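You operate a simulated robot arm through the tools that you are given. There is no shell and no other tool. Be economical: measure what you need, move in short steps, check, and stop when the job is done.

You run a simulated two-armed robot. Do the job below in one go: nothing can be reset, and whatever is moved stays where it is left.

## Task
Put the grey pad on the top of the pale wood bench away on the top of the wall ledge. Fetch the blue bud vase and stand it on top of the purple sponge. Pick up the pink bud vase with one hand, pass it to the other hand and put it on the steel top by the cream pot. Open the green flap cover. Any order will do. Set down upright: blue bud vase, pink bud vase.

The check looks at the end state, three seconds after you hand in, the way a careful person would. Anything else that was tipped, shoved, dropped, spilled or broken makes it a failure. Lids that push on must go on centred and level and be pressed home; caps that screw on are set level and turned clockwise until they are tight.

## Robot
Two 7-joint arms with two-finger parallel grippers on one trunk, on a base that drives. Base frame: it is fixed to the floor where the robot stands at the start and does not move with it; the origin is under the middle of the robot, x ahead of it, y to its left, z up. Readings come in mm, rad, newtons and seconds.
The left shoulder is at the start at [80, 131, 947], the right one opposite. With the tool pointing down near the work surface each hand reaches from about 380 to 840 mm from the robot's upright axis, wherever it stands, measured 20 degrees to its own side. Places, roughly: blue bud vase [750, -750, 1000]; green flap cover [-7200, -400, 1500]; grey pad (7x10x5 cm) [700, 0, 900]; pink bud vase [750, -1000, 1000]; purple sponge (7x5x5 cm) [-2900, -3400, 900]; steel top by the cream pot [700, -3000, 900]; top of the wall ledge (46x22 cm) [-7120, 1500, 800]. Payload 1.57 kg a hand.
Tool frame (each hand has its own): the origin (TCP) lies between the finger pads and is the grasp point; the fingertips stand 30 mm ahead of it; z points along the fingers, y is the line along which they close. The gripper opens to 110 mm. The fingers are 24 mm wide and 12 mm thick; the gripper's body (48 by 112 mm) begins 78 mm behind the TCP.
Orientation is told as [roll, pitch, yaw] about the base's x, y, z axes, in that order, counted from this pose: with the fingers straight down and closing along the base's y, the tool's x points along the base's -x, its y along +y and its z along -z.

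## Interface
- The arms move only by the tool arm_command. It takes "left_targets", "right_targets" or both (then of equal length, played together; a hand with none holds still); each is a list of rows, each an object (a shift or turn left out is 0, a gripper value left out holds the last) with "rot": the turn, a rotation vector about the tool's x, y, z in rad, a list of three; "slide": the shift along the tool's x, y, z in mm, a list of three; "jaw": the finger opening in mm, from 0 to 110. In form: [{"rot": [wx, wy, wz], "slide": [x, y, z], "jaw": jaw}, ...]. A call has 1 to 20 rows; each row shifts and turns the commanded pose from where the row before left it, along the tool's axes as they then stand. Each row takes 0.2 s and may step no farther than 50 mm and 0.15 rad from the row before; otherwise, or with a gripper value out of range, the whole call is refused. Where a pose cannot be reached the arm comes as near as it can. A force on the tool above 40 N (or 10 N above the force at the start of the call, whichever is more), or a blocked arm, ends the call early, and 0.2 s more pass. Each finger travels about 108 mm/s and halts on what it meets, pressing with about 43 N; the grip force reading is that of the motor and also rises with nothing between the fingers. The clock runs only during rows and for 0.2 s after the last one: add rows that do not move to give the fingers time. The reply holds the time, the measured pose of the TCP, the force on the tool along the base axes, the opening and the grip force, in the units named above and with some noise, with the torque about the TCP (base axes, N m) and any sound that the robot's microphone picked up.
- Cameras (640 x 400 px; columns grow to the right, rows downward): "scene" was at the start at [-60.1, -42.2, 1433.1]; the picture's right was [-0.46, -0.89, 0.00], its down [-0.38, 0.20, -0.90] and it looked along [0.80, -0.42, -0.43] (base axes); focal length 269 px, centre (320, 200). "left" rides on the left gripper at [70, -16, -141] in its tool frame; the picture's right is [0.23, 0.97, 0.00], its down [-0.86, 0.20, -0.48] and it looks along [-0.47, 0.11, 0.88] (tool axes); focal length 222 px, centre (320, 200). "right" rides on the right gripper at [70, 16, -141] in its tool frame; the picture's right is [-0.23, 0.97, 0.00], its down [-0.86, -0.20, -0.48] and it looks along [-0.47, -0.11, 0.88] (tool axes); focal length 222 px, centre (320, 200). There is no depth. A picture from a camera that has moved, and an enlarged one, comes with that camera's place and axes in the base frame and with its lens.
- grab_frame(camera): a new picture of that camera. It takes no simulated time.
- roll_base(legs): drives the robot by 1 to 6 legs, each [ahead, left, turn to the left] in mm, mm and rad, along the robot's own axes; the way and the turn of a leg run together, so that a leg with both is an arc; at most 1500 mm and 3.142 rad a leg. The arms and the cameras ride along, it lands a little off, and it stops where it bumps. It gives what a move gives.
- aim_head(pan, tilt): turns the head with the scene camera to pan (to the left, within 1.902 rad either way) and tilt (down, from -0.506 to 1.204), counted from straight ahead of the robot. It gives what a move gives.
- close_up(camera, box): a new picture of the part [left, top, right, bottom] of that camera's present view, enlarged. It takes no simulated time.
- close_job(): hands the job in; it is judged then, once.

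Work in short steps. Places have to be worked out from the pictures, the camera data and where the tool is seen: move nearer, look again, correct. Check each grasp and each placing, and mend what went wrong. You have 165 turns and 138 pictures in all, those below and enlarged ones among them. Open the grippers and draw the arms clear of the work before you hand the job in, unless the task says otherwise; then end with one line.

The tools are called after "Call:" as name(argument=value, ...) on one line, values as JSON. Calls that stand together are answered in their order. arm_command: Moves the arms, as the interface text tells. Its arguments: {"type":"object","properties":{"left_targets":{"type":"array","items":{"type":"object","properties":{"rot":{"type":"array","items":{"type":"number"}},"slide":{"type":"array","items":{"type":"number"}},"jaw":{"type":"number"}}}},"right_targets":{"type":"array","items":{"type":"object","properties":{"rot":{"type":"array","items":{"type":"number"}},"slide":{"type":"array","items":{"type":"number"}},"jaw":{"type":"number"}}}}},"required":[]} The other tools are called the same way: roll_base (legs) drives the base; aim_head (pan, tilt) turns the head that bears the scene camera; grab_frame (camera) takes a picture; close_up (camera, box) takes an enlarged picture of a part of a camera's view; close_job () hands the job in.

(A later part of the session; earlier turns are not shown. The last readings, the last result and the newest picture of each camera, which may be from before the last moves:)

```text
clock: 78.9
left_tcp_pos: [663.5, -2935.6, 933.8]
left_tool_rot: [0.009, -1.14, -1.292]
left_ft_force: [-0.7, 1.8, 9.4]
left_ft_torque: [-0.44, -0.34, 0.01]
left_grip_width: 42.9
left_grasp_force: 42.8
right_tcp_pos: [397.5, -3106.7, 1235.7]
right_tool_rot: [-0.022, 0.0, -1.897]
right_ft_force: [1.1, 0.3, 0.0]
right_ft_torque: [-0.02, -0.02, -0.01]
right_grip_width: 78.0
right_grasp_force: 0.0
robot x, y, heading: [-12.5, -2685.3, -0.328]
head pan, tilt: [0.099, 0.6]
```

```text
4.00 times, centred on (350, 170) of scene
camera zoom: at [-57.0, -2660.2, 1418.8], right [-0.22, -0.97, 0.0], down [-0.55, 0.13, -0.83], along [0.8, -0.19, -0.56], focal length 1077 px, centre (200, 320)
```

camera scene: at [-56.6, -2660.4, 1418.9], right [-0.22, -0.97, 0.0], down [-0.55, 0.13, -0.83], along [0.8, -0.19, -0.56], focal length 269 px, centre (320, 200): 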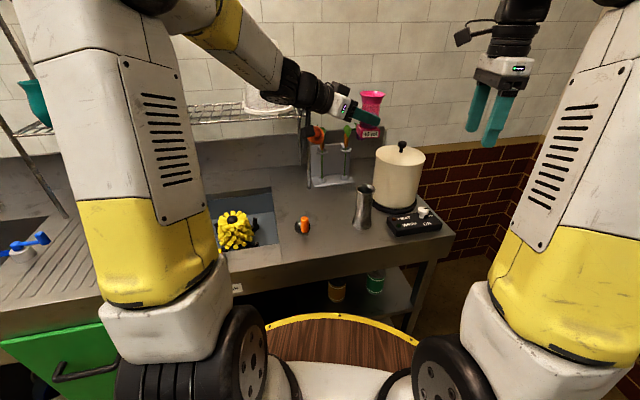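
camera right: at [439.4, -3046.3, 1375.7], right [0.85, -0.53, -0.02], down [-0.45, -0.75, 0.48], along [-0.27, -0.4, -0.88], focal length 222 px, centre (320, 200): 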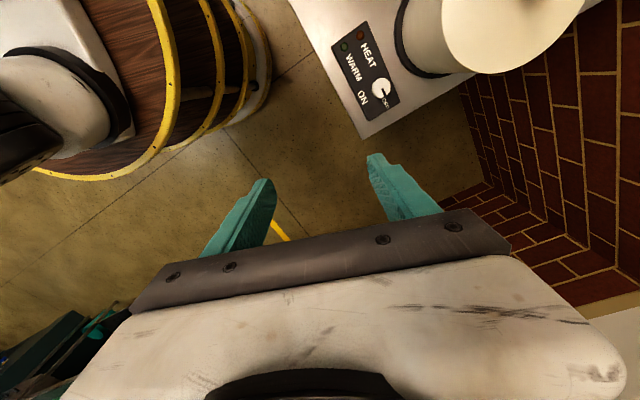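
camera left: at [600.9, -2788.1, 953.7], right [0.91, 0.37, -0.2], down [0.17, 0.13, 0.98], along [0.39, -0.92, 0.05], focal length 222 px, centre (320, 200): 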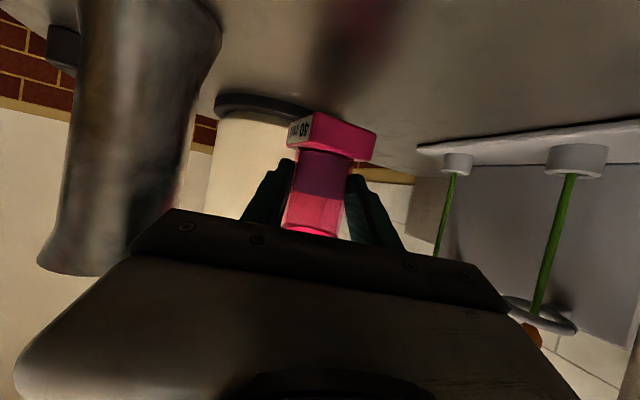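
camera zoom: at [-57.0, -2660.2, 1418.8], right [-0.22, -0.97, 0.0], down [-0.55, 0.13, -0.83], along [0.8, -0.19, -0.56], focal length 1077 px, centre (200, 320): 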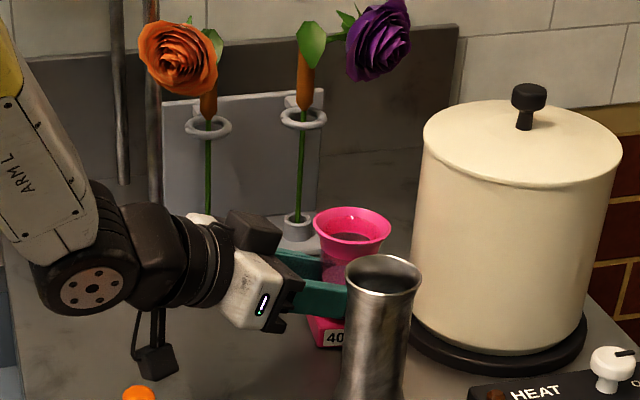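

Contact: force jumped 13 N and the base touches its shadow. I open the left hand gently and back it out along the fingers.

Call:
arm_command(left_targets=[{"jaw": 55}, {"jaw": 70}, {"jaw": 86}, {}, {"slide": [0, 0, -20]}, {"slide": [0, 0, -35]}, {"slide": [0, 0, -40]}, {"slide": [0, 0, -40]}, {}])

Call:
grab_frame(camera="left")

Call:
close_up(camera="scene", box=[270, 80, 460, 250])

```text
clock: 80.9
left_tcp_pos: [626.7, -2817.0, 990.0]
left_tool_rot: [0.003, -1.139, -1.286]
left_ft_force: [0.2, -0.2, -0.1]
left_ft_torque: [-0.02, 0.01, -0.01]
left_grip_width: 85.9
left_grasp_force: 0.0
right_tcp_pos: [397.2, -3106.1, 1234.7]
right_tool_rot: [-0.023, -0.001, -1.899]
right_ft_force: [0.3, -0.1, -0.2]
right_ft_torque: [-0.03, 0.04, -0.01]
right_grip_width: 78.1
right_grasp_force: 0.0
robot x, y, heading: [-7.7, -2686.2, -0.329]
head pan, tilt: [0.099, 0.6]
```

```text
73 pictures are left
camera left: at [565.3, -2671.5, 985.8], right [0.91, 0.37, -0.2], down [0.17, 0.13, 0.98], along [0.39, -0.92, 0.05], focal length 222 px, centre (320, 200)
```

left: 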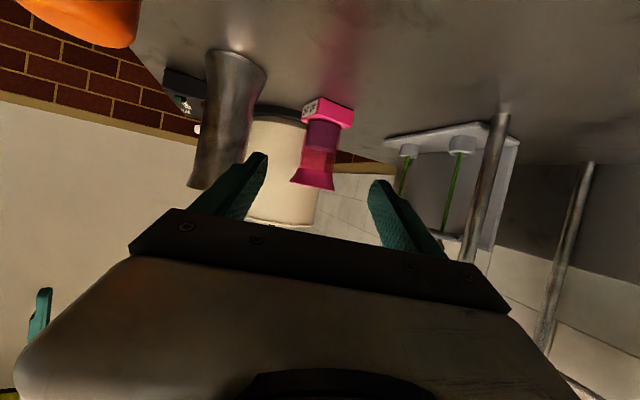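

```text
2.35 times, centred on (365, 165) of scene
camera zoom: at [-56.6, -2660.4, 1418.8], right [-0.22, -0.97, 0.0], down [-0.55, 0.13, -0.82], along [0.8, -0.19, -0.57], focal length 634 px, centre (214, 282)
```

zoom: 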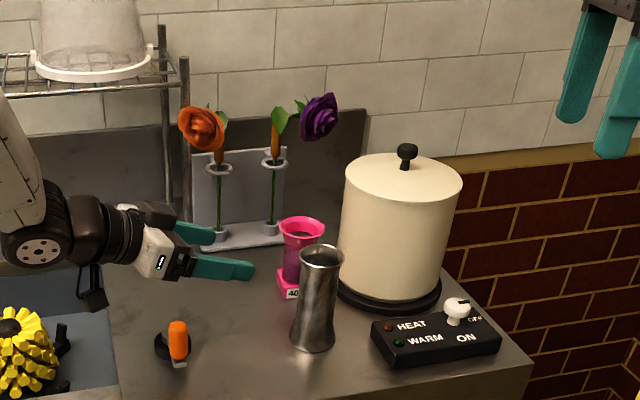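

The pink vase stands upright by the pot. I raise the left hand a little, back the base off, and straighten the heading.

Call:
arm_command(left_targets=[{"slide": [-36, 0, -16.7]}, {"slide": [-36, 0, -16.7]}, {}])

Call:
roll_base(legs=[[-350, 0, 0], [0, 0, 0.33]])

```text
clock: 81.7
left_tcp_pos: [626.7, -2819.0, 1066.1]
left_tool_rot: [0.003, -1.136, -1.286]
left_ft_force: [-0.4, -0.6, 0.1]
left_ft_torque: [0.0, -0.03, -0.03]
left_grip_width: 86.1
left_grasp_force: 0.2
right_tcp_pos: [398.1, -3107.0, 1235.2]
right_tool_rot: [-0.023, -0.001, -1.899]
right_ft_force: [0.0, -0.6, 0.5]
right_ft_torque: [-0.02, -0.01, -0.01]
right_grip_width: 78.0
right_grasp_force: 0.1
robot x, y, heading: [-6.1, -2688.6, -0.327]
head pan, tilt: [0.099, 0.6]
```

```text
clock: 85.0
left_tcp_pos: [304.1, -2495.7, 1065.7]
left_tool_rot: [0.005, -1.138, -0.96]
left_ft_force: [0.2, 0.2, 0.6]
left_ft_torque: [-0.01, 0.02, -0.04]
left_grip_width: 86.1
left_grasp_force: 0.0
right_tcp_pos: [178.8, -2841.8, 1235.2]
right_tool_rot: [-0.022, 0.0, -1.575]
right_ft_force: [0.6, 0.0, 0.4]
right_ft_torque: [-0.04, 0.01, 0.0]
right_grip_width: 78.0
right_grasp_force: 0.1
robot x, y, heading: [-336.8, -2572.2, -0.003]
head pan, tilt: [0.099, 0.6]
```

Now I restore the left hand to fingers-down and drive back along the counter to the blue vase.

Call:
arm_command(left_targets=[{"rot": [0, 0.142, 0], "slide": [-20, 0, -10]}, {"rot": [0, 0.142, 0], "slide": [-20, 0, -10]}, {"rot": [0, 0.142, 0], "slide": [-10, 0, -20]}, {"rot": [0, 0.142, 0], "slide": [-10, 0, -20]}, {"rot": [0, 0.142, 0], "slide": [0, 0, -20]}, {"rot": [0, 0.142, 0], "slide": [0, 0, -20]}, {"rot": [0, 0.142, 0]}, {"rot": [0, 0.144, 0]}, {"rot": [0, 0, -0.137]}, {"rot": [0, 0, -0.137]}, {"rot": [0, 0, -0.137]}, {"rot": [0, 0, -0.137]}, {"rot": [0, 0, -0.137]}, {"rot": [0, 0, -0.137]}, {"rot": [0, 0, -0.138]}, {}])

Call:
roll_base(legs=[[0, 1400, 0], [0, 520, 0], [320, 0, 0]])

Call:
aim_head(pan=-0.1, tilt=0.6)

Call:
grab_frame(camera="scene")

Call:
grab_frame(camera="right")

```text
clock: 88.4
left_tcp_pos: [285.8, -2469.6, 1187.9]
left_tool_rot: [0.002, 0.001, 0.005]
left_ft_force: [0.1, -0.2, 0.6]
left_ft_torque: [0.01, 0.0, 0.0]
left_grip_width: 86.1
left_grasp_force: 0.0
right_tcp_pos: [179.2, -2842.4, 1235.1]
right_tool_rot: [-0.023, 0.0, -1.574]
right_ft_force: [0.0, 0.2, -0.3]
right_ft_torque: [0.01, 0.01, -0.03]
right_grip_width: 77.7
right_grasp_force: 0.0
robot x, y, heading: [-341.6, -2571.2, -0.008]
head pan, tilt: [0.099, 0.6]
```

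```text
clock: 99.7
left_tcp_pos: [579.1, -529.1, 1189.9]
left_tool_rot: [0.0, -0.004, 0.025]
left_ft_force: [0.2, -0.7, -0.1]
left_ft_torque: [-0.01, -0.02, 0.01]
left_grip_width: 86.2
left_grasp_force: 0.1
right_tcp_pos: [480.8, -904.0, 1235.2]
right_tool_rot: [-0.021, 0.0, -1.554]
right_ft_force: [0.2, 0.0, -0.1]
right_ft_torque: [-0.02, -0.01, -0.02]
right_grip_width: 77.9
right_grasp_force: 0.1
robot x, y, heading: [-47.9, -647.3, 0.025]
head pan, tilt: [0.099, 0.6]
```

```text
clock: 100.4
left_tcp_pos: [579.3, -528.6, 1189.3]
left_tool_rot: [0.002, -0.001, 0.024]
left_ft_force: [0.6, 0.3, 0.4]
left_ft_torque: [-0.02, 0.01, 0.01]
left_grip_width: 86.2
left_grasp_force: 0.0
right_tcp_pos: [481.9, -903.8, 1235.5]
right_tool_rot: [-0.022, 0.0, -1.553]
right_ft_force: [-0.1, -0.1, 0.7]
right_ft_torque: [-0.02, -0.01, 0.0]
right_grip_width: 77.9
right_grasp_force: 0.0
robot x, y, heading: [-42.6, -647.5, 0.025]
head pan, tilt: [-0.099, 0.6]
```

```text
71 pictures are left
camera scene: at [-98.0, -654.8, 1418.8], right [-0.08, -1.0, 0.0], down [-0.56, 0.04, -0.82], along [0.82, -0.06, -0.57], focal length 269 px, centre (320, 200)
```

scene: 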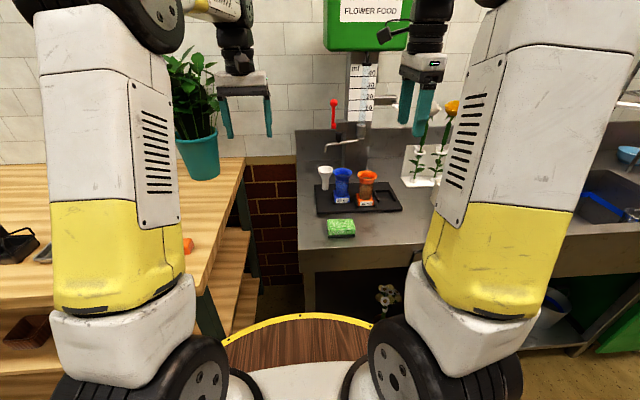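

```text
70 pictures are left
camera right: at [499.4, -832.5, 1375.8], right [0.98, -0.21, -0.02], down [-0.17, -0.86, 0.48], along [-0.12, -0.47, -0.88], focal length 222 px, centre (320, 200)
```

right: 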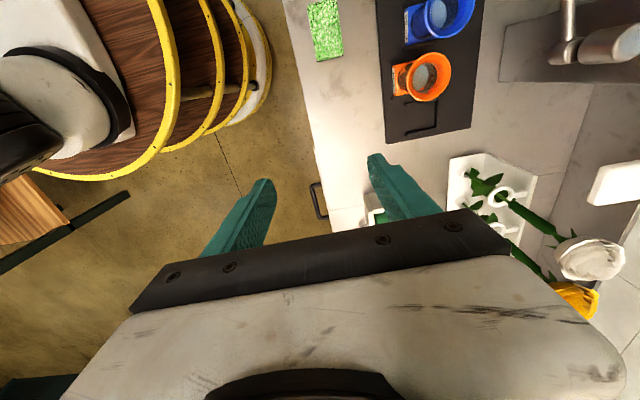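

Blue's rim is about [665, -798, 1003]. I bring the right hand in front of it, to [610, -797, 1120], and check the spout.

Call:
arm_command(right_targets=[{"slide": [21, 26, 23], "rot": [-0.022, 0, 0], "jaw": 84}, {"slide": [21, 26, 23]}, {"slide": [21, 26, 23]}, {"slide": [21, 26, 23]}, {"slide": [21, 26, 23]}, {}])

Call:
grab_frame(camera="right")

Call:
close_up(camera="scene", box=[290, 80, 450, 240])

Call:
grab_frame(camera="left")

```text
clock: 101.8
left_tcp_pos: [579.4, -528.7, 1189.3]
left_tool_rot: [0.001, 0.001, 0.024]
left_ft_force: [-0.4, 0.3, 0.2]
left_ft_torque: [0.03, 0.01, 0.02]
left_grip_width: 86.1
left_grasp_force: 0.0
right_tcp_pos: [607.9, -795.3, 1121.9]
right_tool_rot: [0.001, 0.0, -1.554]
right_ft_force: [-0.4, -0.7, 0.3]
right_ft_torque: [0.0, -0.01, 0.01]
right_grip_width: 84.0
right_grasp_force: 0.1
robot x, y, heading: [-45.4, -644.2, 0.016]
head pan, tilt: [-0.099, 0.6]
```

```text
69 pictures are left
camera right: at [623.7, -724.1, 1263.5], right [0.98, -0.21, 0.0], down [-0.18, -0.86, 0.48], along [-0.1, -0.47, -0.88], focal length 222 px, centre (320, 200)
```

right: 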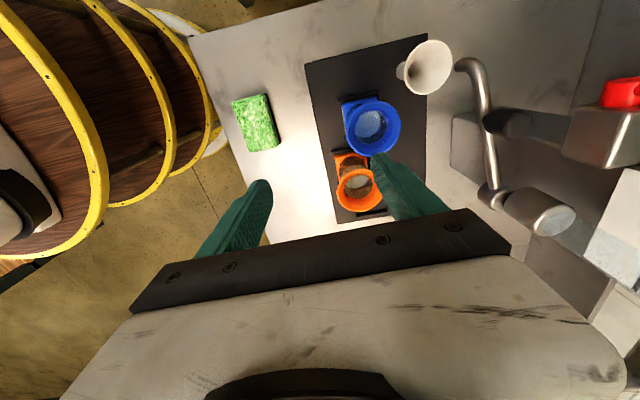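

```text
2.50 times, centred on (370, 160) of scene
camera zoom: at [-97.9, -654.8, 1418.8], right [-0.08, -1.0, 0.0], down [-0.56, 0.04, -0.82], along [0.82, -0.07, -0.57], focal length 673 px, centre (195, 300)
```

zoom: 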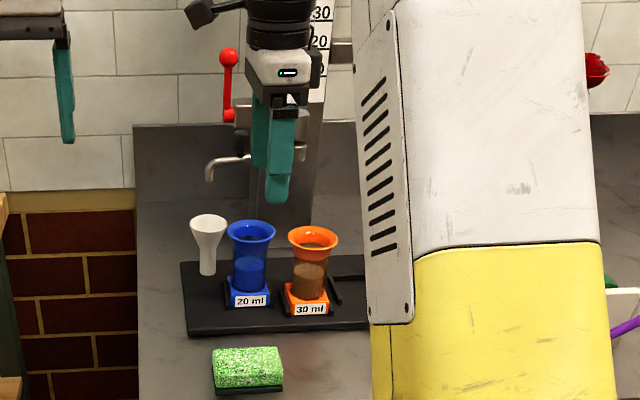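

```text
67 pictures are left
camera left: at [509.1, -546.9, 1331.5], right [-0.25, 0.97, 0.0], down [0.85, 0.22, 0.48], along [0.46, 0.12, -0.88], focal length 222 px, centre (320, 200)
```

left: 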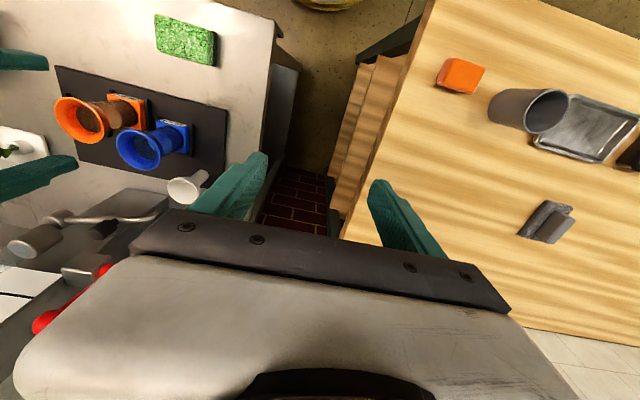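

Two cameras agree: blue at [668, -784, 1003], and the spout passes at x about 755 (30 mm clearance). I move above blue.

Call:
arm_command(right_targets=[{"slide": [5, 30, 18]}, {"slide": [5, 30, 18]}, {"slide": [0, 0, 30]}, {}])

Call:
grab_frame(camera="right")

```text
clock: 102.8
left_tcp_pos: [579.9, -528.8, 1189.3]
left_tool_rot: [0.0, 0.001, 0.025]
left_ft_force: [0.4, 0.1, 0.7]
left_ft_torque: [0.01, 0.02, -0.01]
left_grip_width: 86.1
left_grasp_force: 0.1
right_tcp_pos: [669.4, -784.3, 1053.3]
right_tool_rot: [-0.001, 0.0, -1.553]
right_ft_force: [0.2, -0.7, -0.3]
right_ft_torque: [-0.03, 0.02, 0.03]
right_grip_width: 84.0
right_grasp_force: 0.0
robot x, y, heading: [-46.2, -647.8, 0.021]
head pan, tilt: [-0.099, 0.6]
```

```text
66 pictures are left
camera right: at [684.6, -713.8, 1194.6], right [0.98, -0.21, 0.0], down [-0.18, -0.86, 0.48], along [-0.1, -0.47, -0.88], focal length 222 px, centre (320, 200)
```

right: 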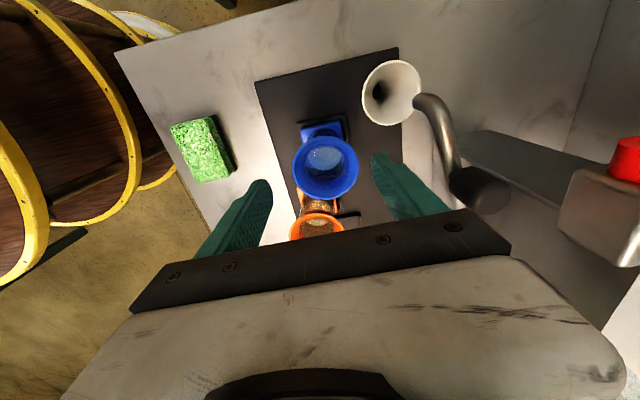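

Centred. I descend 56 mm and close.

Call:
arm_command(right_targets=[{"slide": [0, 2, 28]}, {"slide": [0, 1, 28]}, {}, {"jaw": 64}, {"jaw": 50}, {"jaw": 40}, {}, {}])

Call:
grab_frame(camera="right")

```text
clock: 104.6
left_tcp_pos: [579.6, -528.9, 1189.6]
left_tool_rot: [0.001, 0.0, 0.026]
left_ft_force: [0.4, 0.3, -0.2]
left_ft_torque: [-0.04, 0.0, 0.04]
left_grip_width: 86.1
left_grasp_force: 0.1
right_tcp_pos: [671.1, -784.3, 996.8]
right_tool_rot: [0.0, 0.0, -1.553]
right_ft_force: [1.0, -0.4, 0.2]
right_ft_torque: [-0.02, -0.18, 0.02]
right_grip_width: 46.4
right_grasp_force: 43.0
robot x, y, heading: [-41.5, -647.2, 0.022]
head pan, tilt: [-0.099, 0.6]
```

```text
65 pictures are left
camera right: at [686.8, -713.6, 1137.3], right [0.98, -0.21, 0.0], down [-0.18, -0.86, 0.48], along [-0.1, -0.47, -0.88], focal length 222 px, centre (320, 200)
```

right: 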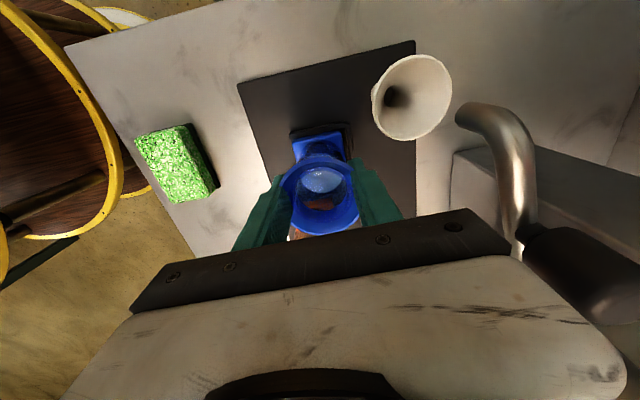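

Blue is gripped at 46.4 mm. I lift straight, then draw back and up away from the dispenser.

Call:
arm_command(right_targets=[{"slide": [0, 0, -15]}, {"slide": [0, 0, -20]}, {"slide": [0, -8, -30]}, {"slide": [0, -30, -30]}, {"slide": [0, -35, -30]}, {"slide": [0, -40, -20]}, {"slide": [0, -40, 0]}, {"slide": [0, -40, 0]}, {}])

Call:
grab_frame(camera="right")

Call:
grab_frame(camera="scene")

```text
clock: 106.6
left_tcp_pos: [579.3, -528.7, 1188.2]
left_tool_rot: [0.002, 0.001, 0.024]
left_ft_force: [-0.4, -0.2, 0.3]
left_ft_torque: [-0.01, -0.01, 0.01]
left_grip_width: 86.1
left_grasp_force: 0.1
right_tcp_pos: [475.3, -790.8, 1141.9]
right_tool_rot: [-0.003, 0.0, -1.551]
right_ft_force: [-0.2, -0.4, -3.0]
right_ft_torque: [0.03, 0.0, -0.02]
right_grip_width: 46.4
right_grasp_force: 43.1
robot x, y, heading: [-46.4, -648.5, 0.018]
head pan, tilt: [-0.099, 0.6]
```

```text
64 pictures are left
camera right: at [490.5, -719.9, 1283.9], right [0.98, -0.21, 0.0], down [-0.18, -0.86, 0.48], along [-0.1, -0.47, -0.88], focal length 222 px, centre (320, 200)
```

right: 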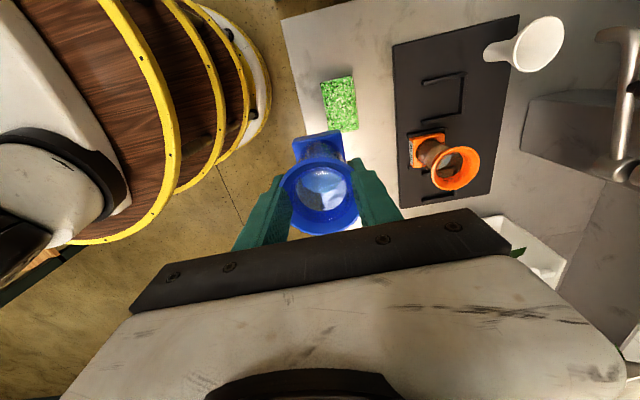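

```text
63 pictures are left
camera scene: at [-98.0, -654.9, 1418.8], right [-0.08, -1.0, 0.0], down [-0.56, 0.04, -0.82], along [0.82, -0.07, -0.57], focal length 269 px, centre (320, 200)
```

scene: 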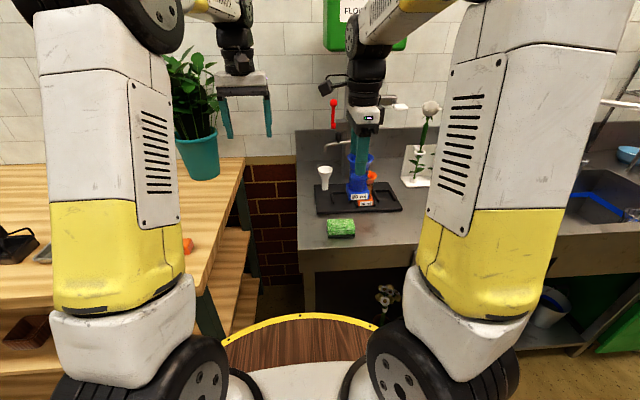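

Blue is safely out. With it held, I drive left to the grey pad at [664, 28].

Call:
roll_base(legs=[[0, 560, -0.02]])

Call:
grab_frame(camera="left")

```text
clock: 109.8
left_tcp_pos: [578.4, 12.4, 1189.6]
left_tool_rot: [0.001, 0.0, -0.002]
left_ft_force: [-0.8, 0.9, 0.7]
left_ft_torque: [0.02, 0.02, 0.01]
left_grip_width: 86.1
left_grasp_force: 0.1
right_tcp_pos: [468.2, -245.9, 1141.8]
right_tool_rot: [-0.002, 0.0, -1.578]
right_ft_force: [0.5, 0.4, -3.0]
right_ft_torque: [0.01, -0.02, -0.02]
right_grip_width: 46.2
right_grasp_force: 42.8
robot x, y, heading: [-47.4, -90.0, -0.008]
head pan, tilt: [-0.099, 0.6]
```

```text
62 pictures are left
camera left: at [507.5, -3.9, 1331.5], right [-0.23, 0.97, 0.0], down [0.86, 0.2, 0.48], along [0.47, 0.11, -0.88], focal length 222 px, centre (320, 200)
```

left: 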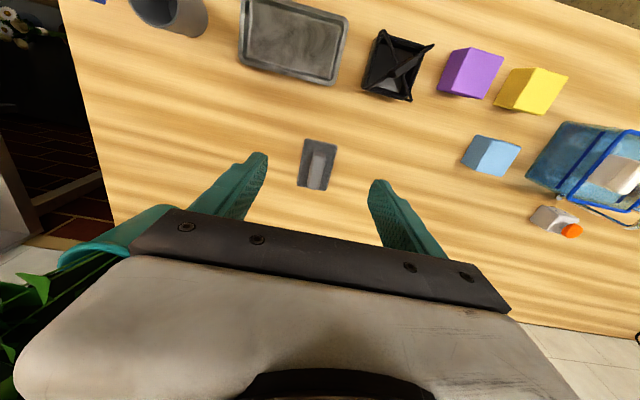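

The handle is at about [657, 26]. I lower the left hand to z of about 1020 above it.

Call:
arm_command(left_targets=[{"slide": [-20, 3.5, 42]}, {"slide": [-20, 3.5, 42]}, {"slide": [-20, 3.5, 42]}, {"slide": [-19, 3.5, 42]}, {"jaw": 60}])

Call:
grab_frame(camera="left")

```text
clock: 111.0
left_tcp_pos: [659.0, 26.7, 1019.9]
left_tool_rot: [-0.001, -0.003, -0.001]
left_ft_force: [0.9, -0.3, -0.2]
left_ft_torque: [0.0, 0.0, 0.05]
left_grip_width: 59.8
left_grasp_force: 0.1
right_tcp_pos: [467.6, -246.8, 1143.1]
right_tool_rot: [-0.001, 0.0, -1.579]
right_ft_force: [0.0, 0.0, -3.6]
right_ft_torque: [0.01, -0.01, 0.01]
right_grip_width: 46.5
right_grasp_force: 43.1
robot x, y, heading: [-49.5, -87.7, -0.002]
head pan, tilt: [-0.099, 0.6]
```

```text
61 pictures are left
camera left: at [588.6, 10.4, 1161.9], right [-0.22, 0.97, 0.0], down [0.86, 0.2, 0.48], along [0.47, 0.11, -0.88], focal length 222 px, centre (320, 200)
```

left: 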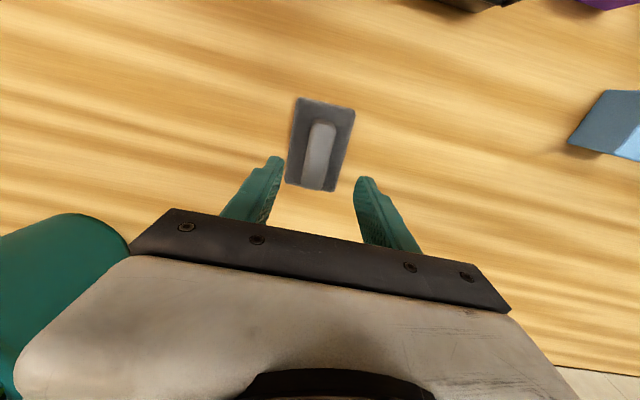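

Lined up over the handle. I descend to z 935 and look.

Call:
arm_command(left_targets=[{"slide": [-1, -1, 42]}, {"slide": [0, 0, 42]}, {}])

Call:
grab_frame(camera="left")

```text
clock: 111.7
left_tcp_pos: [659.5, 26.3, 944.7]
left_tool_rot: [0.002, -0.004, -0.002]
left_ft_force: [-1.8, -0.1, 3.8]
left_ft_torque: [-0.02, 0.09, -0.04]
left_grip_width: 59.5
left_grasp_force: 0.1
right_tcp_pos: [467.0, -246.6, 1142.4]
right_tool_rot: [-0.001, -0.001, -1.581]
right_ft_force: [0.0, 0.0, -3.6]
right_ft_torque: [0.04, -0.04, -0.01]
right_grip_width: 46.1
right_grasp_force: 43.0
robot x, y, heading: [-44.4, -87.5, -0.003]
head pan, tilt: [-0.099, 0.6]
stopped in row 3 (left hand): the force on the tool passed its limit at 91 N (the readings are from after the stop); the commanded pose is now the measured one
```

```text
60 pictures are left
camera left: at [590.1, 9.6, 1088.0], right [-0.23, 0.97, 0.0], down [0.85, 0.2, 0.48], along [0.47, 0.11, -0.88], focal length 222 px, centre (320, 200)
```

left: 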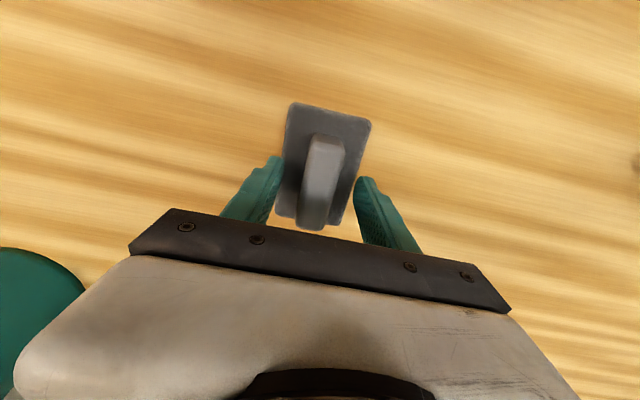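

Fingertips met the plate at TCP z of about 936, so the bench top is near 900 and the handle lies between the fingers now. I close on it.

Call:
arm_command(left_targets=[{"jaw": 40}, {"jaw": 20}, {"jaw": 5}, {}, {}])

Call:
arm_command(left_targets=[{"slide": [0, 0, -20]}, {"slide": [0, 0, -40]}, {"slide": [10, 0, -40]}, {"slide": [30, 0, -35]}, {}])

Call:
grab_frame(camera="left")

```text
clock: 112.9
left_tcp_pos: [660.7, 23.5, 946.5]
left_tool_rot: [0.001, -0.004, -0.002]
left_ft_force: [0.8, -5.7, 12.4]
left_ft_torque: [-0.17, 0.03, 0.16]
left_grip_width: 23.4
left_grasp_force: 35.7
right_tcp_pos: [467.2, -246.7, 1142.6]
right_tool_rot: [-0.002, 0.0, -1.58]
right_ft_force: [0.2, 0.3, -4.4]
right_ft_torque: [0.02, -0.03, -0.03]
right_grip_width: 46.4
right_grasp_force: 43.1
robot x, y, heading: [-47.7, -89.2, -0.003]
head pan, tilt: [-0.099, 0.6]
```

```text
clock: 114.1
left_tcp_pos: [620.8, 28.3, 1079.2]
left_tool_rot: [0.002, -0.002, -0.002]
left_ft_force: [-1.0, 0.7, -0.8]
left_ft_torque: [0.01, -0.01, 0.0]
left_grip_width: 23.3
left_grasp_force: 35.9
right_tcp_pos: [468.0, -245.9, 1143.5]
right_tool_rot: [-0.002, 0.001, -1.578]
right_ft_force: [1.3, -0.3, -3.0]
right_ft_torque: [0.0, 0.01, 0.02]
right_grip_width: 46.4
right_grasp_force: 43.0
robot x, y, heading: [-49.4, -86.8, -0.005]
head pan, tilt: [-0.099, 0.6]
```

```text
59 pictures are left
camera left: at [549.5, 12.4, 1221.7], right [-0.23, 0.97, 0.0], down [0.85, 0.2, 0.48], along [0.47, 0.11, -0.88], focal length 222 px, centre (320, 200)
```

left: 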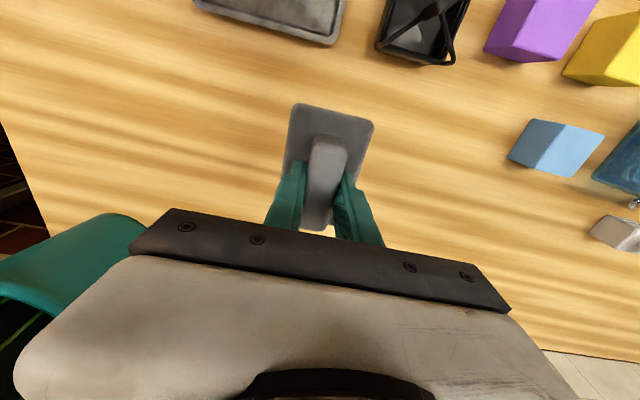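

The pad is held (23 mm). I drive off toward the sponge: back, along the counter to y of about -1940, then turn to face -y.

Call:
roll_base(legs=[[-300, 0, 0], [0, -1400, 0], [0, -450, 0], [0, 0, -1.571]])

Call:
aim_head(pan=-0.7, tilt=0.3)

Call:
grab_frame(camera="scene")

```text
clock: 129.1
left_tcp_pos: [-250.3, -2659.5, 1079.6]
left_tool_rot: [0.001, -0.002, -1.575]
left_ft_force: [0.5, 0.2, 0.4]
left_ft_torque: [0.01, -0.02, 0.01]
left_grip_width: 23.2
left_grasp_force: 35.3
right_tcp_pos: [-526.0, -2505.0, 1143.0]
right_tool_rot: [-0.003, 0.0, 3.133]
right_ft_force: [1.1, -0.6, -3.1]
right_ft_torque: [0.03, -0.02, 0.01]
right_grip_width: 46.5
right_grasp_force: 43.2
robot x, y, heading: [-364.6, -1993.2, -1.58]
head pan, tilt: [-0.099, 0.6]
```

```text
clock: 130.1
left_tcp_pos: [-250.7, -2659.2, 1079.4]
left_tool_rot: [0.002, -0.001, -1.572]
left_ft_force: [0.5, -0.1, -0.3]
left_ft_torque: [-0.04, 0.02, -0.01]
left_grip_width: 23.3
left_grasp_force: 35.7
right_tcp_pos: [-526.0, -2506.1, 1140.8]
right_tool_rot: [-0.002, 0.0, 3.132]
right_ft_force: [0.3, 0.2, -2.5]
right_ft_torque: [-0.01, 0.0, -0.07]
right_grip_width: 46.3
right_grasp_force: 43.1
robot x, y, heading: [-369.2, -1989.4, -1.579]
head pan, tilt: [-0.7, 0.3]
```

```text
58 pictures are left
camera scene: at [-428.6, -1920.6, 1446.3], right [-0.76, 0.65, 0.0], down [0.19, 0.23, -0.96], along [-0.62, -0.73, -0.3], focal length 269 px, centre (320, 200)
```

scene: 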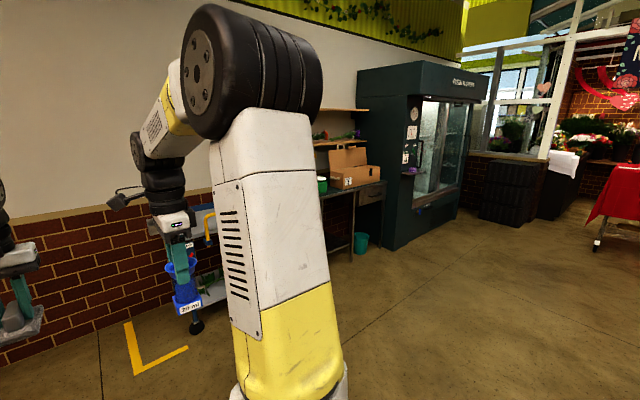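

I continue driving along toward x of about -2500 and look again.

Call:
roll_base(legs=[[0, -1400, 0], [0, -700, 0.01]])

Call:
aim_head(pan=0.0, tilt=0.35)

Call:
grab_frame(camera="scene")

```text
clock: 140.5
left_tcp_pos: [-2377.9, -2620.9, 1078.7]
left_tool_rot: [0.001, -0.002, -1.605]
left_ft_force: [0.1, 0.2, -0.1]
left_ft_torque: [0.01, 0.01, 0.0]
left_grip_width: 23.1
left_grasp_force: 35.8
right_tcp_pos: [-2649.1, -2459.5, 1141.9]
right_tool_rot: [-0.001, 0.0, 3.102]
right_ft_force: [-0.4, -0.7, -2.9]
right_ft_torque: [-0.01, 0.01, -0.01]
right_grip_width: 46.2
right_grasp_force: 42.9
robot x, y, heading: [-2473.4, -1948.5, -1.604]
head pan, tilt: [-0.7, 0.3]
```

```text
clock: 141.6
left_tcp_pos: [-2377.9, -2621.0, 1079.2]
left_tool_rot: [0.003, 0.0, -1.604]
left_ft_force: [0.5, 0.1, -1.4]
left_ft_torque: [-0.02, 0.0, 0.0]
left_grip_width: 23.1
left_grasp_force: 35.3
right_tcp_pos: [-2647.3, -2459.1, 1142.2]
right_tool_rot: [-0.002, -0.002, 3.102]
right_ft_force: [0.0, -0.2, -2.3]
right_ft_torque: [-0.06, -0.02, 0.0]
right_grip_width: 46.0
right_grasp_force: 43.4
robot x, y, heading: [-2472.7, -1946.2, -1.61]
head pan, tilt: [0.0, 0.351]
```

```text
57 pictures are left
camera scene: at [-2473.5, -1901.5, 1441.6], right [-1.0, 0.04, 0.0], down [0.01, 0.34, -0.94], along [-0.04, -0.94, -0.34], focal length 269 px, centre (320, 200)
```

scene: 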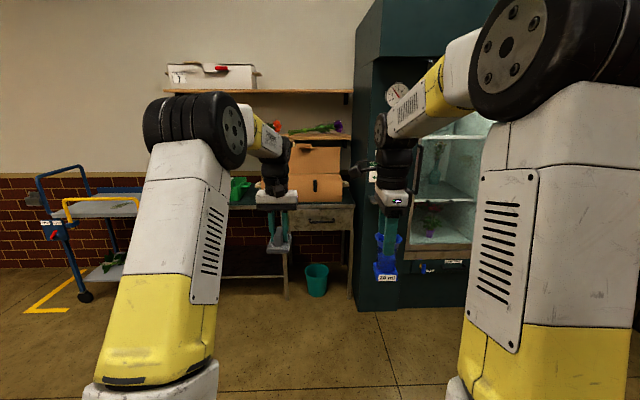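

The fridge/display stands at x below -2600; the sponge should be on it. I move farther right to look from the front.

Call:
roll_base(legs=[[0, -550, 0.035]])

Call:
grab_frame(camera="scene")

```text
clock: 144.8
left_tcp_pos: [-2932.3, -2603.4, 1079.6]
left_tool_rot: [0.003, -0.002, -1.582]
left_ft_force: [-0.3, -0.7, -0.6]
left_ft_torque: [0.01, -0.04, 0.01]
left_grip_width: 23.4
left_grasp_force: 35.8
right_tcp_pos: [-3205.8, -2447.6, 1143.3]
right_tool_rot: [-0.001, -0.001, 3.124]
right_ft_force: [0.5, -0.1, -3.8]
right_ft_torque: [-0.01, -0.07, -0.01]
right_grip_width: 46.5
right_grasp_force: 43.4
robot x, y, heading: [-3041.4, -1930.8, -1.587]
head pan, tilt: [0.0, 0.351]
```

```text
56 pictures are left
camera scene: at [-3043.6, -1886.6, 1441.6], right [-1.0, 0.02, 0.0], down [0.01, 0.34, -0.94], along [-0.01, -0.94, -0.34], focal length 269 px, centre (320, 200)
```

scene: 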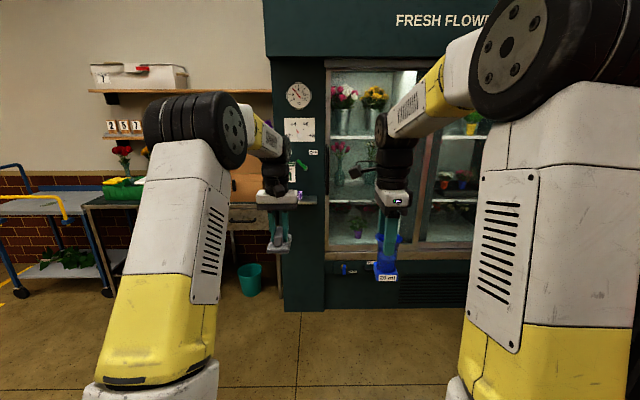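

Call:
close_up(camera="scene", box=[270, 140, 480, 290])

Call:
grab_frame(camera="right")

Call:
grab_frame(camera="left")

```text
2.67 times, centred on (375, 215) of scene
camera zoom: at [-3043.6, -1886.6, 1441.6], right [-1.0, 0.02, 0.0], down [0.01, 0.34, -0.94], along [-0.01, -0.94, -0.34], focal length 718 px, centre (173, 160)
```

zoom: 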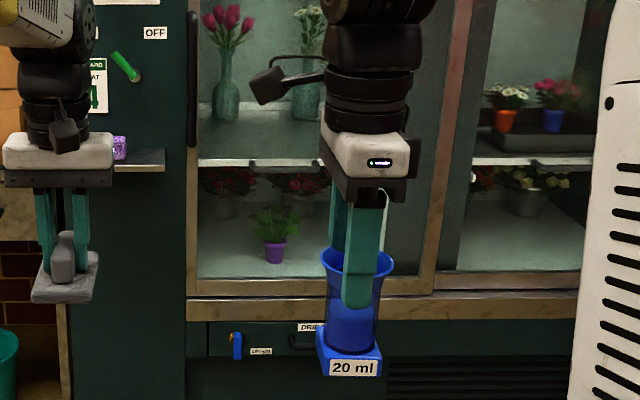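

```text
54 pictures are left
camera right: at [-3136.3, -2465.0, 1283.5], right [-0.24, -0.97, 0.0], down [-0.85, 0.21, 0.48], along [-0.46, 0.12, -0.88], focal length 222 px, centre (320, 200)
```

right: 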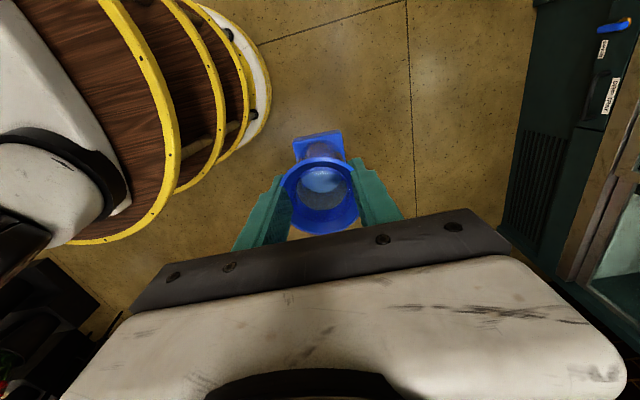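

```text
53 pictures are left
camera left: at [-2949.1, -2533.5, 1221.4], right [0.98, 0.22, 0.0], down [0.19, -0.86, 0.48], along [0.1, -0.47, -0.88], focal length 222 px, centre (320, 200)
```

left: 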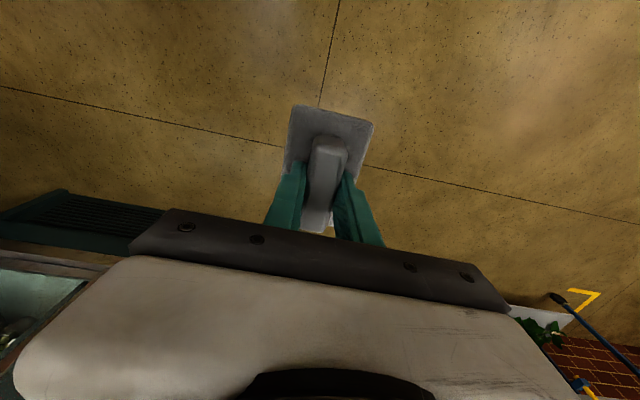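

The purple sponge is visible on a small metal shelf on the fridge's front panel, at roughly [-2940, -3422, 900]. I retract the left hand (pad), move the base so the sponge lies before the right hand, and look again.

Call:
arm_command(left_targets=[{"slide": [45, 0, -15]}, {"slide": [45, 0, -15]}, {"slide": [45, 0, -15]}, {"slide": [45, 0, -15]}, {"slide": [30, 0, -15]}, {}])

Call:
roll_base(legs=[[250, 240, 0.016]])

Call:
aim_head(pan=-0.1, tilt=0.4)

Call:
grab_frame(camera="scene")

```text
clock: 146.2
left_tcp_pos: [-2930.0, -2391.2, 1156.3]
left_tool_rot: [0.003, -0.003, -1.581]
left_ft_force: [0.4, 0.0, -0.5]
left_ft_torque: [0.0, 0.01, -0.02]
left_grip_width: 23.4
left_grasp_force: 35.6
right_tcp_pos: [-3204.8, -2447.7, 1142.7]
right_tool_rot: [-0.003, 0.0, 3.124]
right_ft_force: [0.0, 0.0, -3.1]
right_ft_torque: [-0.01, -0.02, 0.02]
right_grip_width: 46.3
right_grasp_force: 42.4
robot x, y, heading: [-3042.5, -1932.1, -1.592]
head pan, tilt: [0.0, 0.351]
```

```text
clock: 148.5
left_tcp_pos: [-2694.5, -2639.4, 1156.2]
left_tool_rot: [0.001, -0.001, -1.577]
left_ft_force: [0.5, 0.5, -1.1]
left_ft_torque: [0.02, -0.01, -0.02]
left_grip_width: 23.2
left_grasp_force: 35.8
right_tcp_pos: [-2969.6, -2698.0, 1143.0]
right_tool_rot: [-0.002, 0.001, 3.128]
right_ft_force: [-0.2, 0.3, -3.3]
right_ft_torque: [0.0, 0.01, -0.01]
right_grip_width: 46.1
right_grasp_force: 43.0
robot x, y, heading: [-2808.5, -2182.2, -1.578]
head pan, tilt: [0.0, 0.351]
```

```text
clock: 149.1
left_tcp_pos: [-2693.2, -2640.6, 1155.8]
left_tool_rot: [0.001, -0.002, -1.577]
left_ft_force: [0.3, -0.5, -1.1]
left_ft_torque: [0.02, -0.03, 0.01]
left_grip_width: 23.3
left_grasp_force: 35.6
right_tcp_pos: [-2969.4, -2697.9, 1141.4]
right_tool_rot: [-0.002, 0.0, 3.127]
right_ft_force: [0.4, -0.2, -2.7]
right_ft_torque: [0.0, -0.04, 0.0]
right_grip_width: 46.2
right_grasp_force: 43.1
robot x, y, heading: [-2810.4, -2182.7, -1.584]
head pan, tilt: [-0.099, 0.4]
```

```text
52 pictures are left
camera scene: at [-2818.8, -2134.4, 1437.1], right [-0.99, 0.11, 0.0], down [0.04, 0.39, -0.92], along [-0.1, -0.92, -0.39], focal length 269 px, centre (320, 200)
```

scene: 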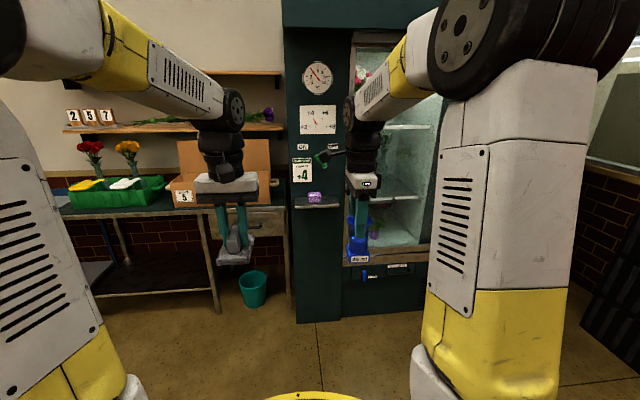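

Call:
close_up(camera="scene", box=[270, 120, 390, 280])

```text
2.50 times, centred on (330, 200) of scene
camera zoom: at [-2818.8, -2134.4, 1437.1], right [-0.99, 0.11, 0.0], down [0.04, 0.39, -0.92], along [-0.1, -0.92, -0.39], focal length 673 px, centre (295, 200)
```

zoom: 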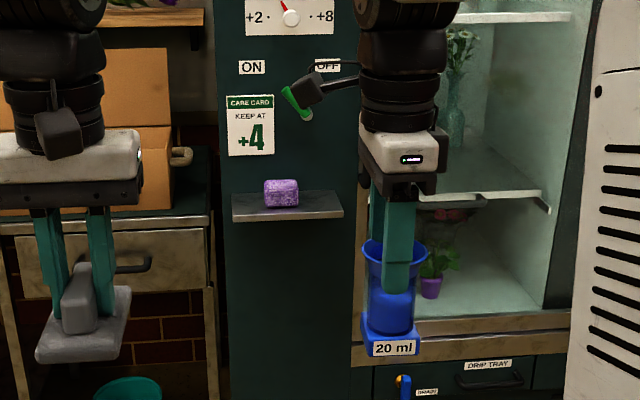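

The sponge's long side lies along x, near a panel with a switch lever above it. I yaw the right hand so its fingers close along world x and its camera faces the panel, then look.

Call:
arm_command(right_targets=[{"rot": [0, 0, -0.143]}, {"rot": [0, 0, -0.143]}, {"rot": [0, 0, -0.143]}, {"rot": [0, 0, -0.143]}, {"rot": [0, 0, -0.143]}, {"rot": [0, 0, -0.143]}, {"rot": [0, 0, -0.143]}, {"rot": [0, 0, -0.143]}, {"rot": [0, 0, -0.143]}, {"rot": [0, 0, -0.143]}, {"rot": [0, 0, -0.133]}, {}])

Call:
roll_base(legs=[[300, 0, 0]])

Call:
grab_frame(camera="right")

Call:
grab_frame(camera="scene")

```text
clock: 151.7
left_tcp_pos: [-2693.2, -2640.0, 1155.9]
left_tool_rot: [0.003, -0.001, -1.577]
left_ft_force: [0.7, -0.6, -1.4]
left_ft_torque: [0.01, 0.01, 0.04]
left_grip_width: 23.4
left_grasp_force: 35.4
right_tcp_pos: [-2969.6, -2698.0, 1143.6]
right_tool_rot: [0.003, 0.001, -1.592]
right_ft_force: [0.3, 0.1, -2.8]
right_ft_torque: [0.01, 0.02, 0.01]
right_grip_width: 46.4
right_grasp_force: 43.3
robot x, y, heading: [-2808.6, -2181.7, -1.578]
head pan, tilt: [-0.099, 0.4]
```

```text
clock: 153.8
left_tcp_pos: [-2702.0, -2947.5, 1155.9]
left_tool_rot: [0.002, -0.003, -1.584]
left_ft_force: [0.4, 0.2, -1.8]
left_ft_torque: [-0.04, 0.0, -0.02]
left_grip_width: 23.2
left_grasp_force: 35.7
right_tcp_pos: [-2976.0, -3004.4, 1142.0]
right_tool_rot: [0.002, 0.002, -1.599]
right_ft_force: [0.9, 0.7, -3.8]
right_ft_torque: [0.04, -0.01, -0.03]
right_grip_width: 46.4
right_grasp_force: 42.7
robot x, y, heading: [-2810.5, -2485.9, -1.589]
head pan, tilt: [-0.099, 0.4]
```

```text
50 pictures are left
camera right: at [-2958.5, -2933.6, 1284.0], right [0.97, -0.25, 0.0], down [-0.22, -0.85, 0.48], along [-0.12, -0.46, -0.88], focal length 222 px, centre (320, 200)
```

right: 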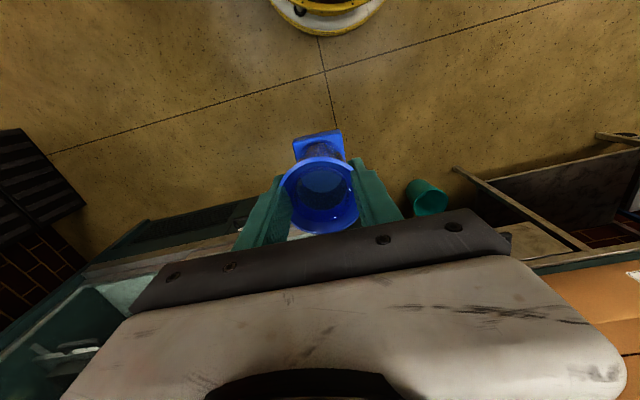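

```text
49 pictures are left
camera scene: at [-2822.7, -2440.7, 1437.1], right [-0.99, 0.12, 0.0], down [0.05, 0.39, -0.92], along [-0.11, -0.91, -0.39], focal length 269 px, centre (320, 200)
```

scene: 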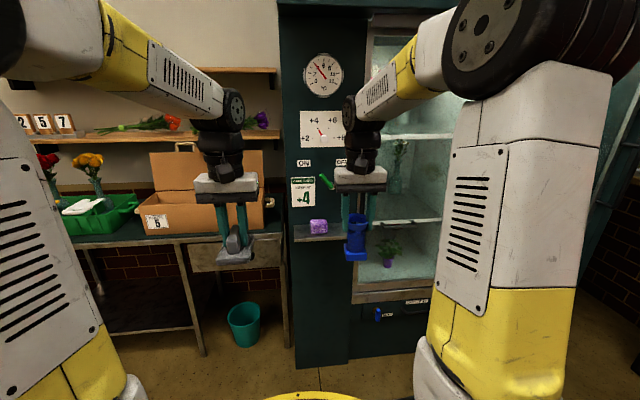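

I zoom the scene to triangulate sponge, shelf and lever more accurately from this nearer view.

Call:
close_up(camera="scene", box=[280, 150, 380, 270])

```text
3.33 times, centred on (330, 210) of scene
camera zoom: at [-2822.7, -2440.7, 1437.1], right [-0.99, 0.12, 0.0], down [0.05, 0.39, -0.92], along [-0.11, -0.91, -0.39], focal length 898 px, centre (287, 167)
```

zoom: 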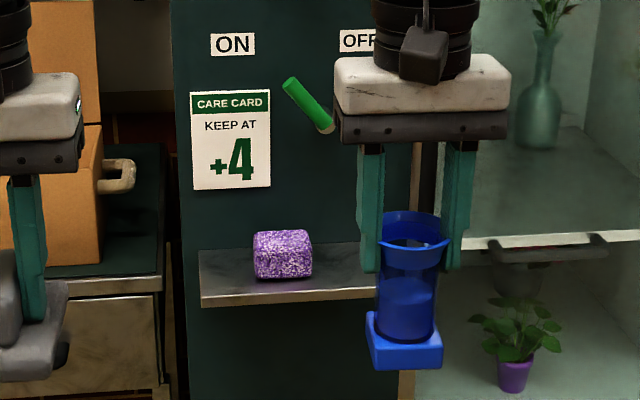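

The sponge is about [-2931, -3423], top z about 922, 60 mm in front of the panel. I need to know how far the green switch lever sticks out, so I view it from 300 mm to the right.

Call:
roll_base(legs=[[0, -330, 0]])

Call:
aim_head(pan=0.3, tilt=0.4)

Call:
close_up(camera="scene", box=[240, 110, 400, 270])

```text
clock: 156.0
left_tcp_pos: [-3025.7, -2941.9, 1155.8]
left_tool_rot: [0.001, 0.0, -1.585]
left_ft_force: [-0.5, 0.8, -0.7]
left_ft_torque: [0.0, 0.07, -0.01]
left_grip_width: 23.2
left_grasp_force: 35.1
right_tcp_pos: [-3300.5, -2998.1, 1142.7]
right_tool_rot: [-0.001, 0.002, -1.599]
right_ft_force: [0.0, 0.1, -3.4]
right_ft_torque: [-0.01, 0.02, -0.01]
right_grip_width: 46.2
right_grasp_force: 43.1
robot x, y, heading: [-3137.0, -2484.0, -1.584]
head pan, tilt: [-0.099, 0.4]
```

```text
clock: 156.8
left_tcp_pos: [-3025.3, -2941.7, 1156.2]
left_tool_rot: [0.001, -0.001, -1.582]
left_ft_force: [0.7, -0.6, -0.9]
left_ft_torque: [-0.04, -0.01, 0.02]
left_grip_width: 23.5
left_grasp_force: 35.4
right_tcp_pos: [-3302.0, -2997.6, 1142.8]
right_tool_rot: [0.0, 0.003, -1.598]
right_ft_force: [0.2, 0.3, -3.4]
right_ft_torque: [0.06, 0.01, 0.0]
right_grip_width: 46.3
right_grasp_force: 43.0
robot x, y, heading: [-3137.2, -2485.9, -1.592]
head pan, tilt: [0.3, 0.4]
```

```text
2.50 times, centred on (320, 190) of scene
camera zoom: at [-3110.5, -2432.3, 1437.1], right [-0.96, -0.28, 0.0], down [-0.11, 0.37, -0.92], along [0.26, -0.88, -0.39], focal length 673 px, centre (320, 225)
```

zoom: 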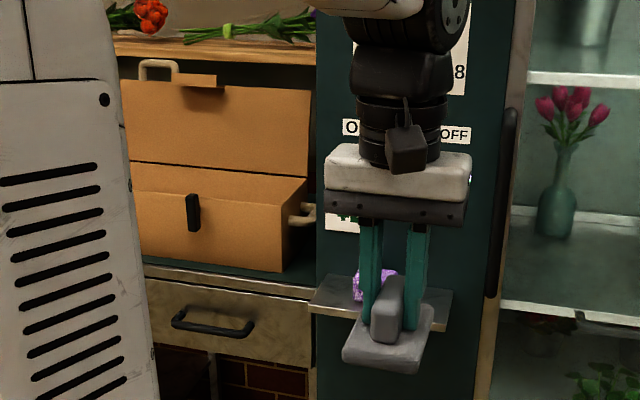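

The left hand blocks the view; I shift it aside and look again.

Call:
arm_command(left_targets=[{"slide": [0, 45, 0]}, {"slide": [0, 45, 0]}, {"slide": [0, 45, 0]}, {"slide": [0, 30, 0]}, {}])

Call:
close_up(camera="scene", box=[240, 110, 400, 270])

```text
clock: 158.0
left_tcp_pos: [-2859.3, -2942.6, 1158.3]
left_tool_rot: [0.0, -0.002, -1.583]
left_ft_force: [0.3, 0.6, -0.9]
left_ft_torque: [-0.01, 0.02, 0.0]
left_grip_width: 23.4
left_grasp_force: 36.0
right_tcp_pos: [-3301.1, -2997.2, 1142.6]
right_tool_rot: [0.002, 0.002, -1.599]
right_ft_force: [0.3, 0.0, -2.6]
right_ft_torque: [0.04, 0.0, 0.02]
right_grip_width: 46.4
right_grasp_force: 42.9
robot x, y, heading: [-3134.5, -2486.6, -1.588]
head pan, tilt: [0.3, 0.4]
```

```text
2.50 times, centred on (320, 190) of scene
camera zoom: at [-3110.4, -2432.3, 1437.1], right [-0.96, -0.28, 0.0], down [-0.11, 0.37, -0.92], along [0.26, -0.88, -0.39], focal length 673 px, centre (320, 225)
```

zoom: 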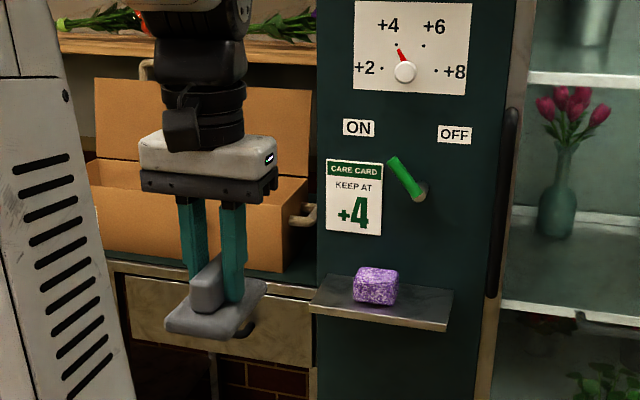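

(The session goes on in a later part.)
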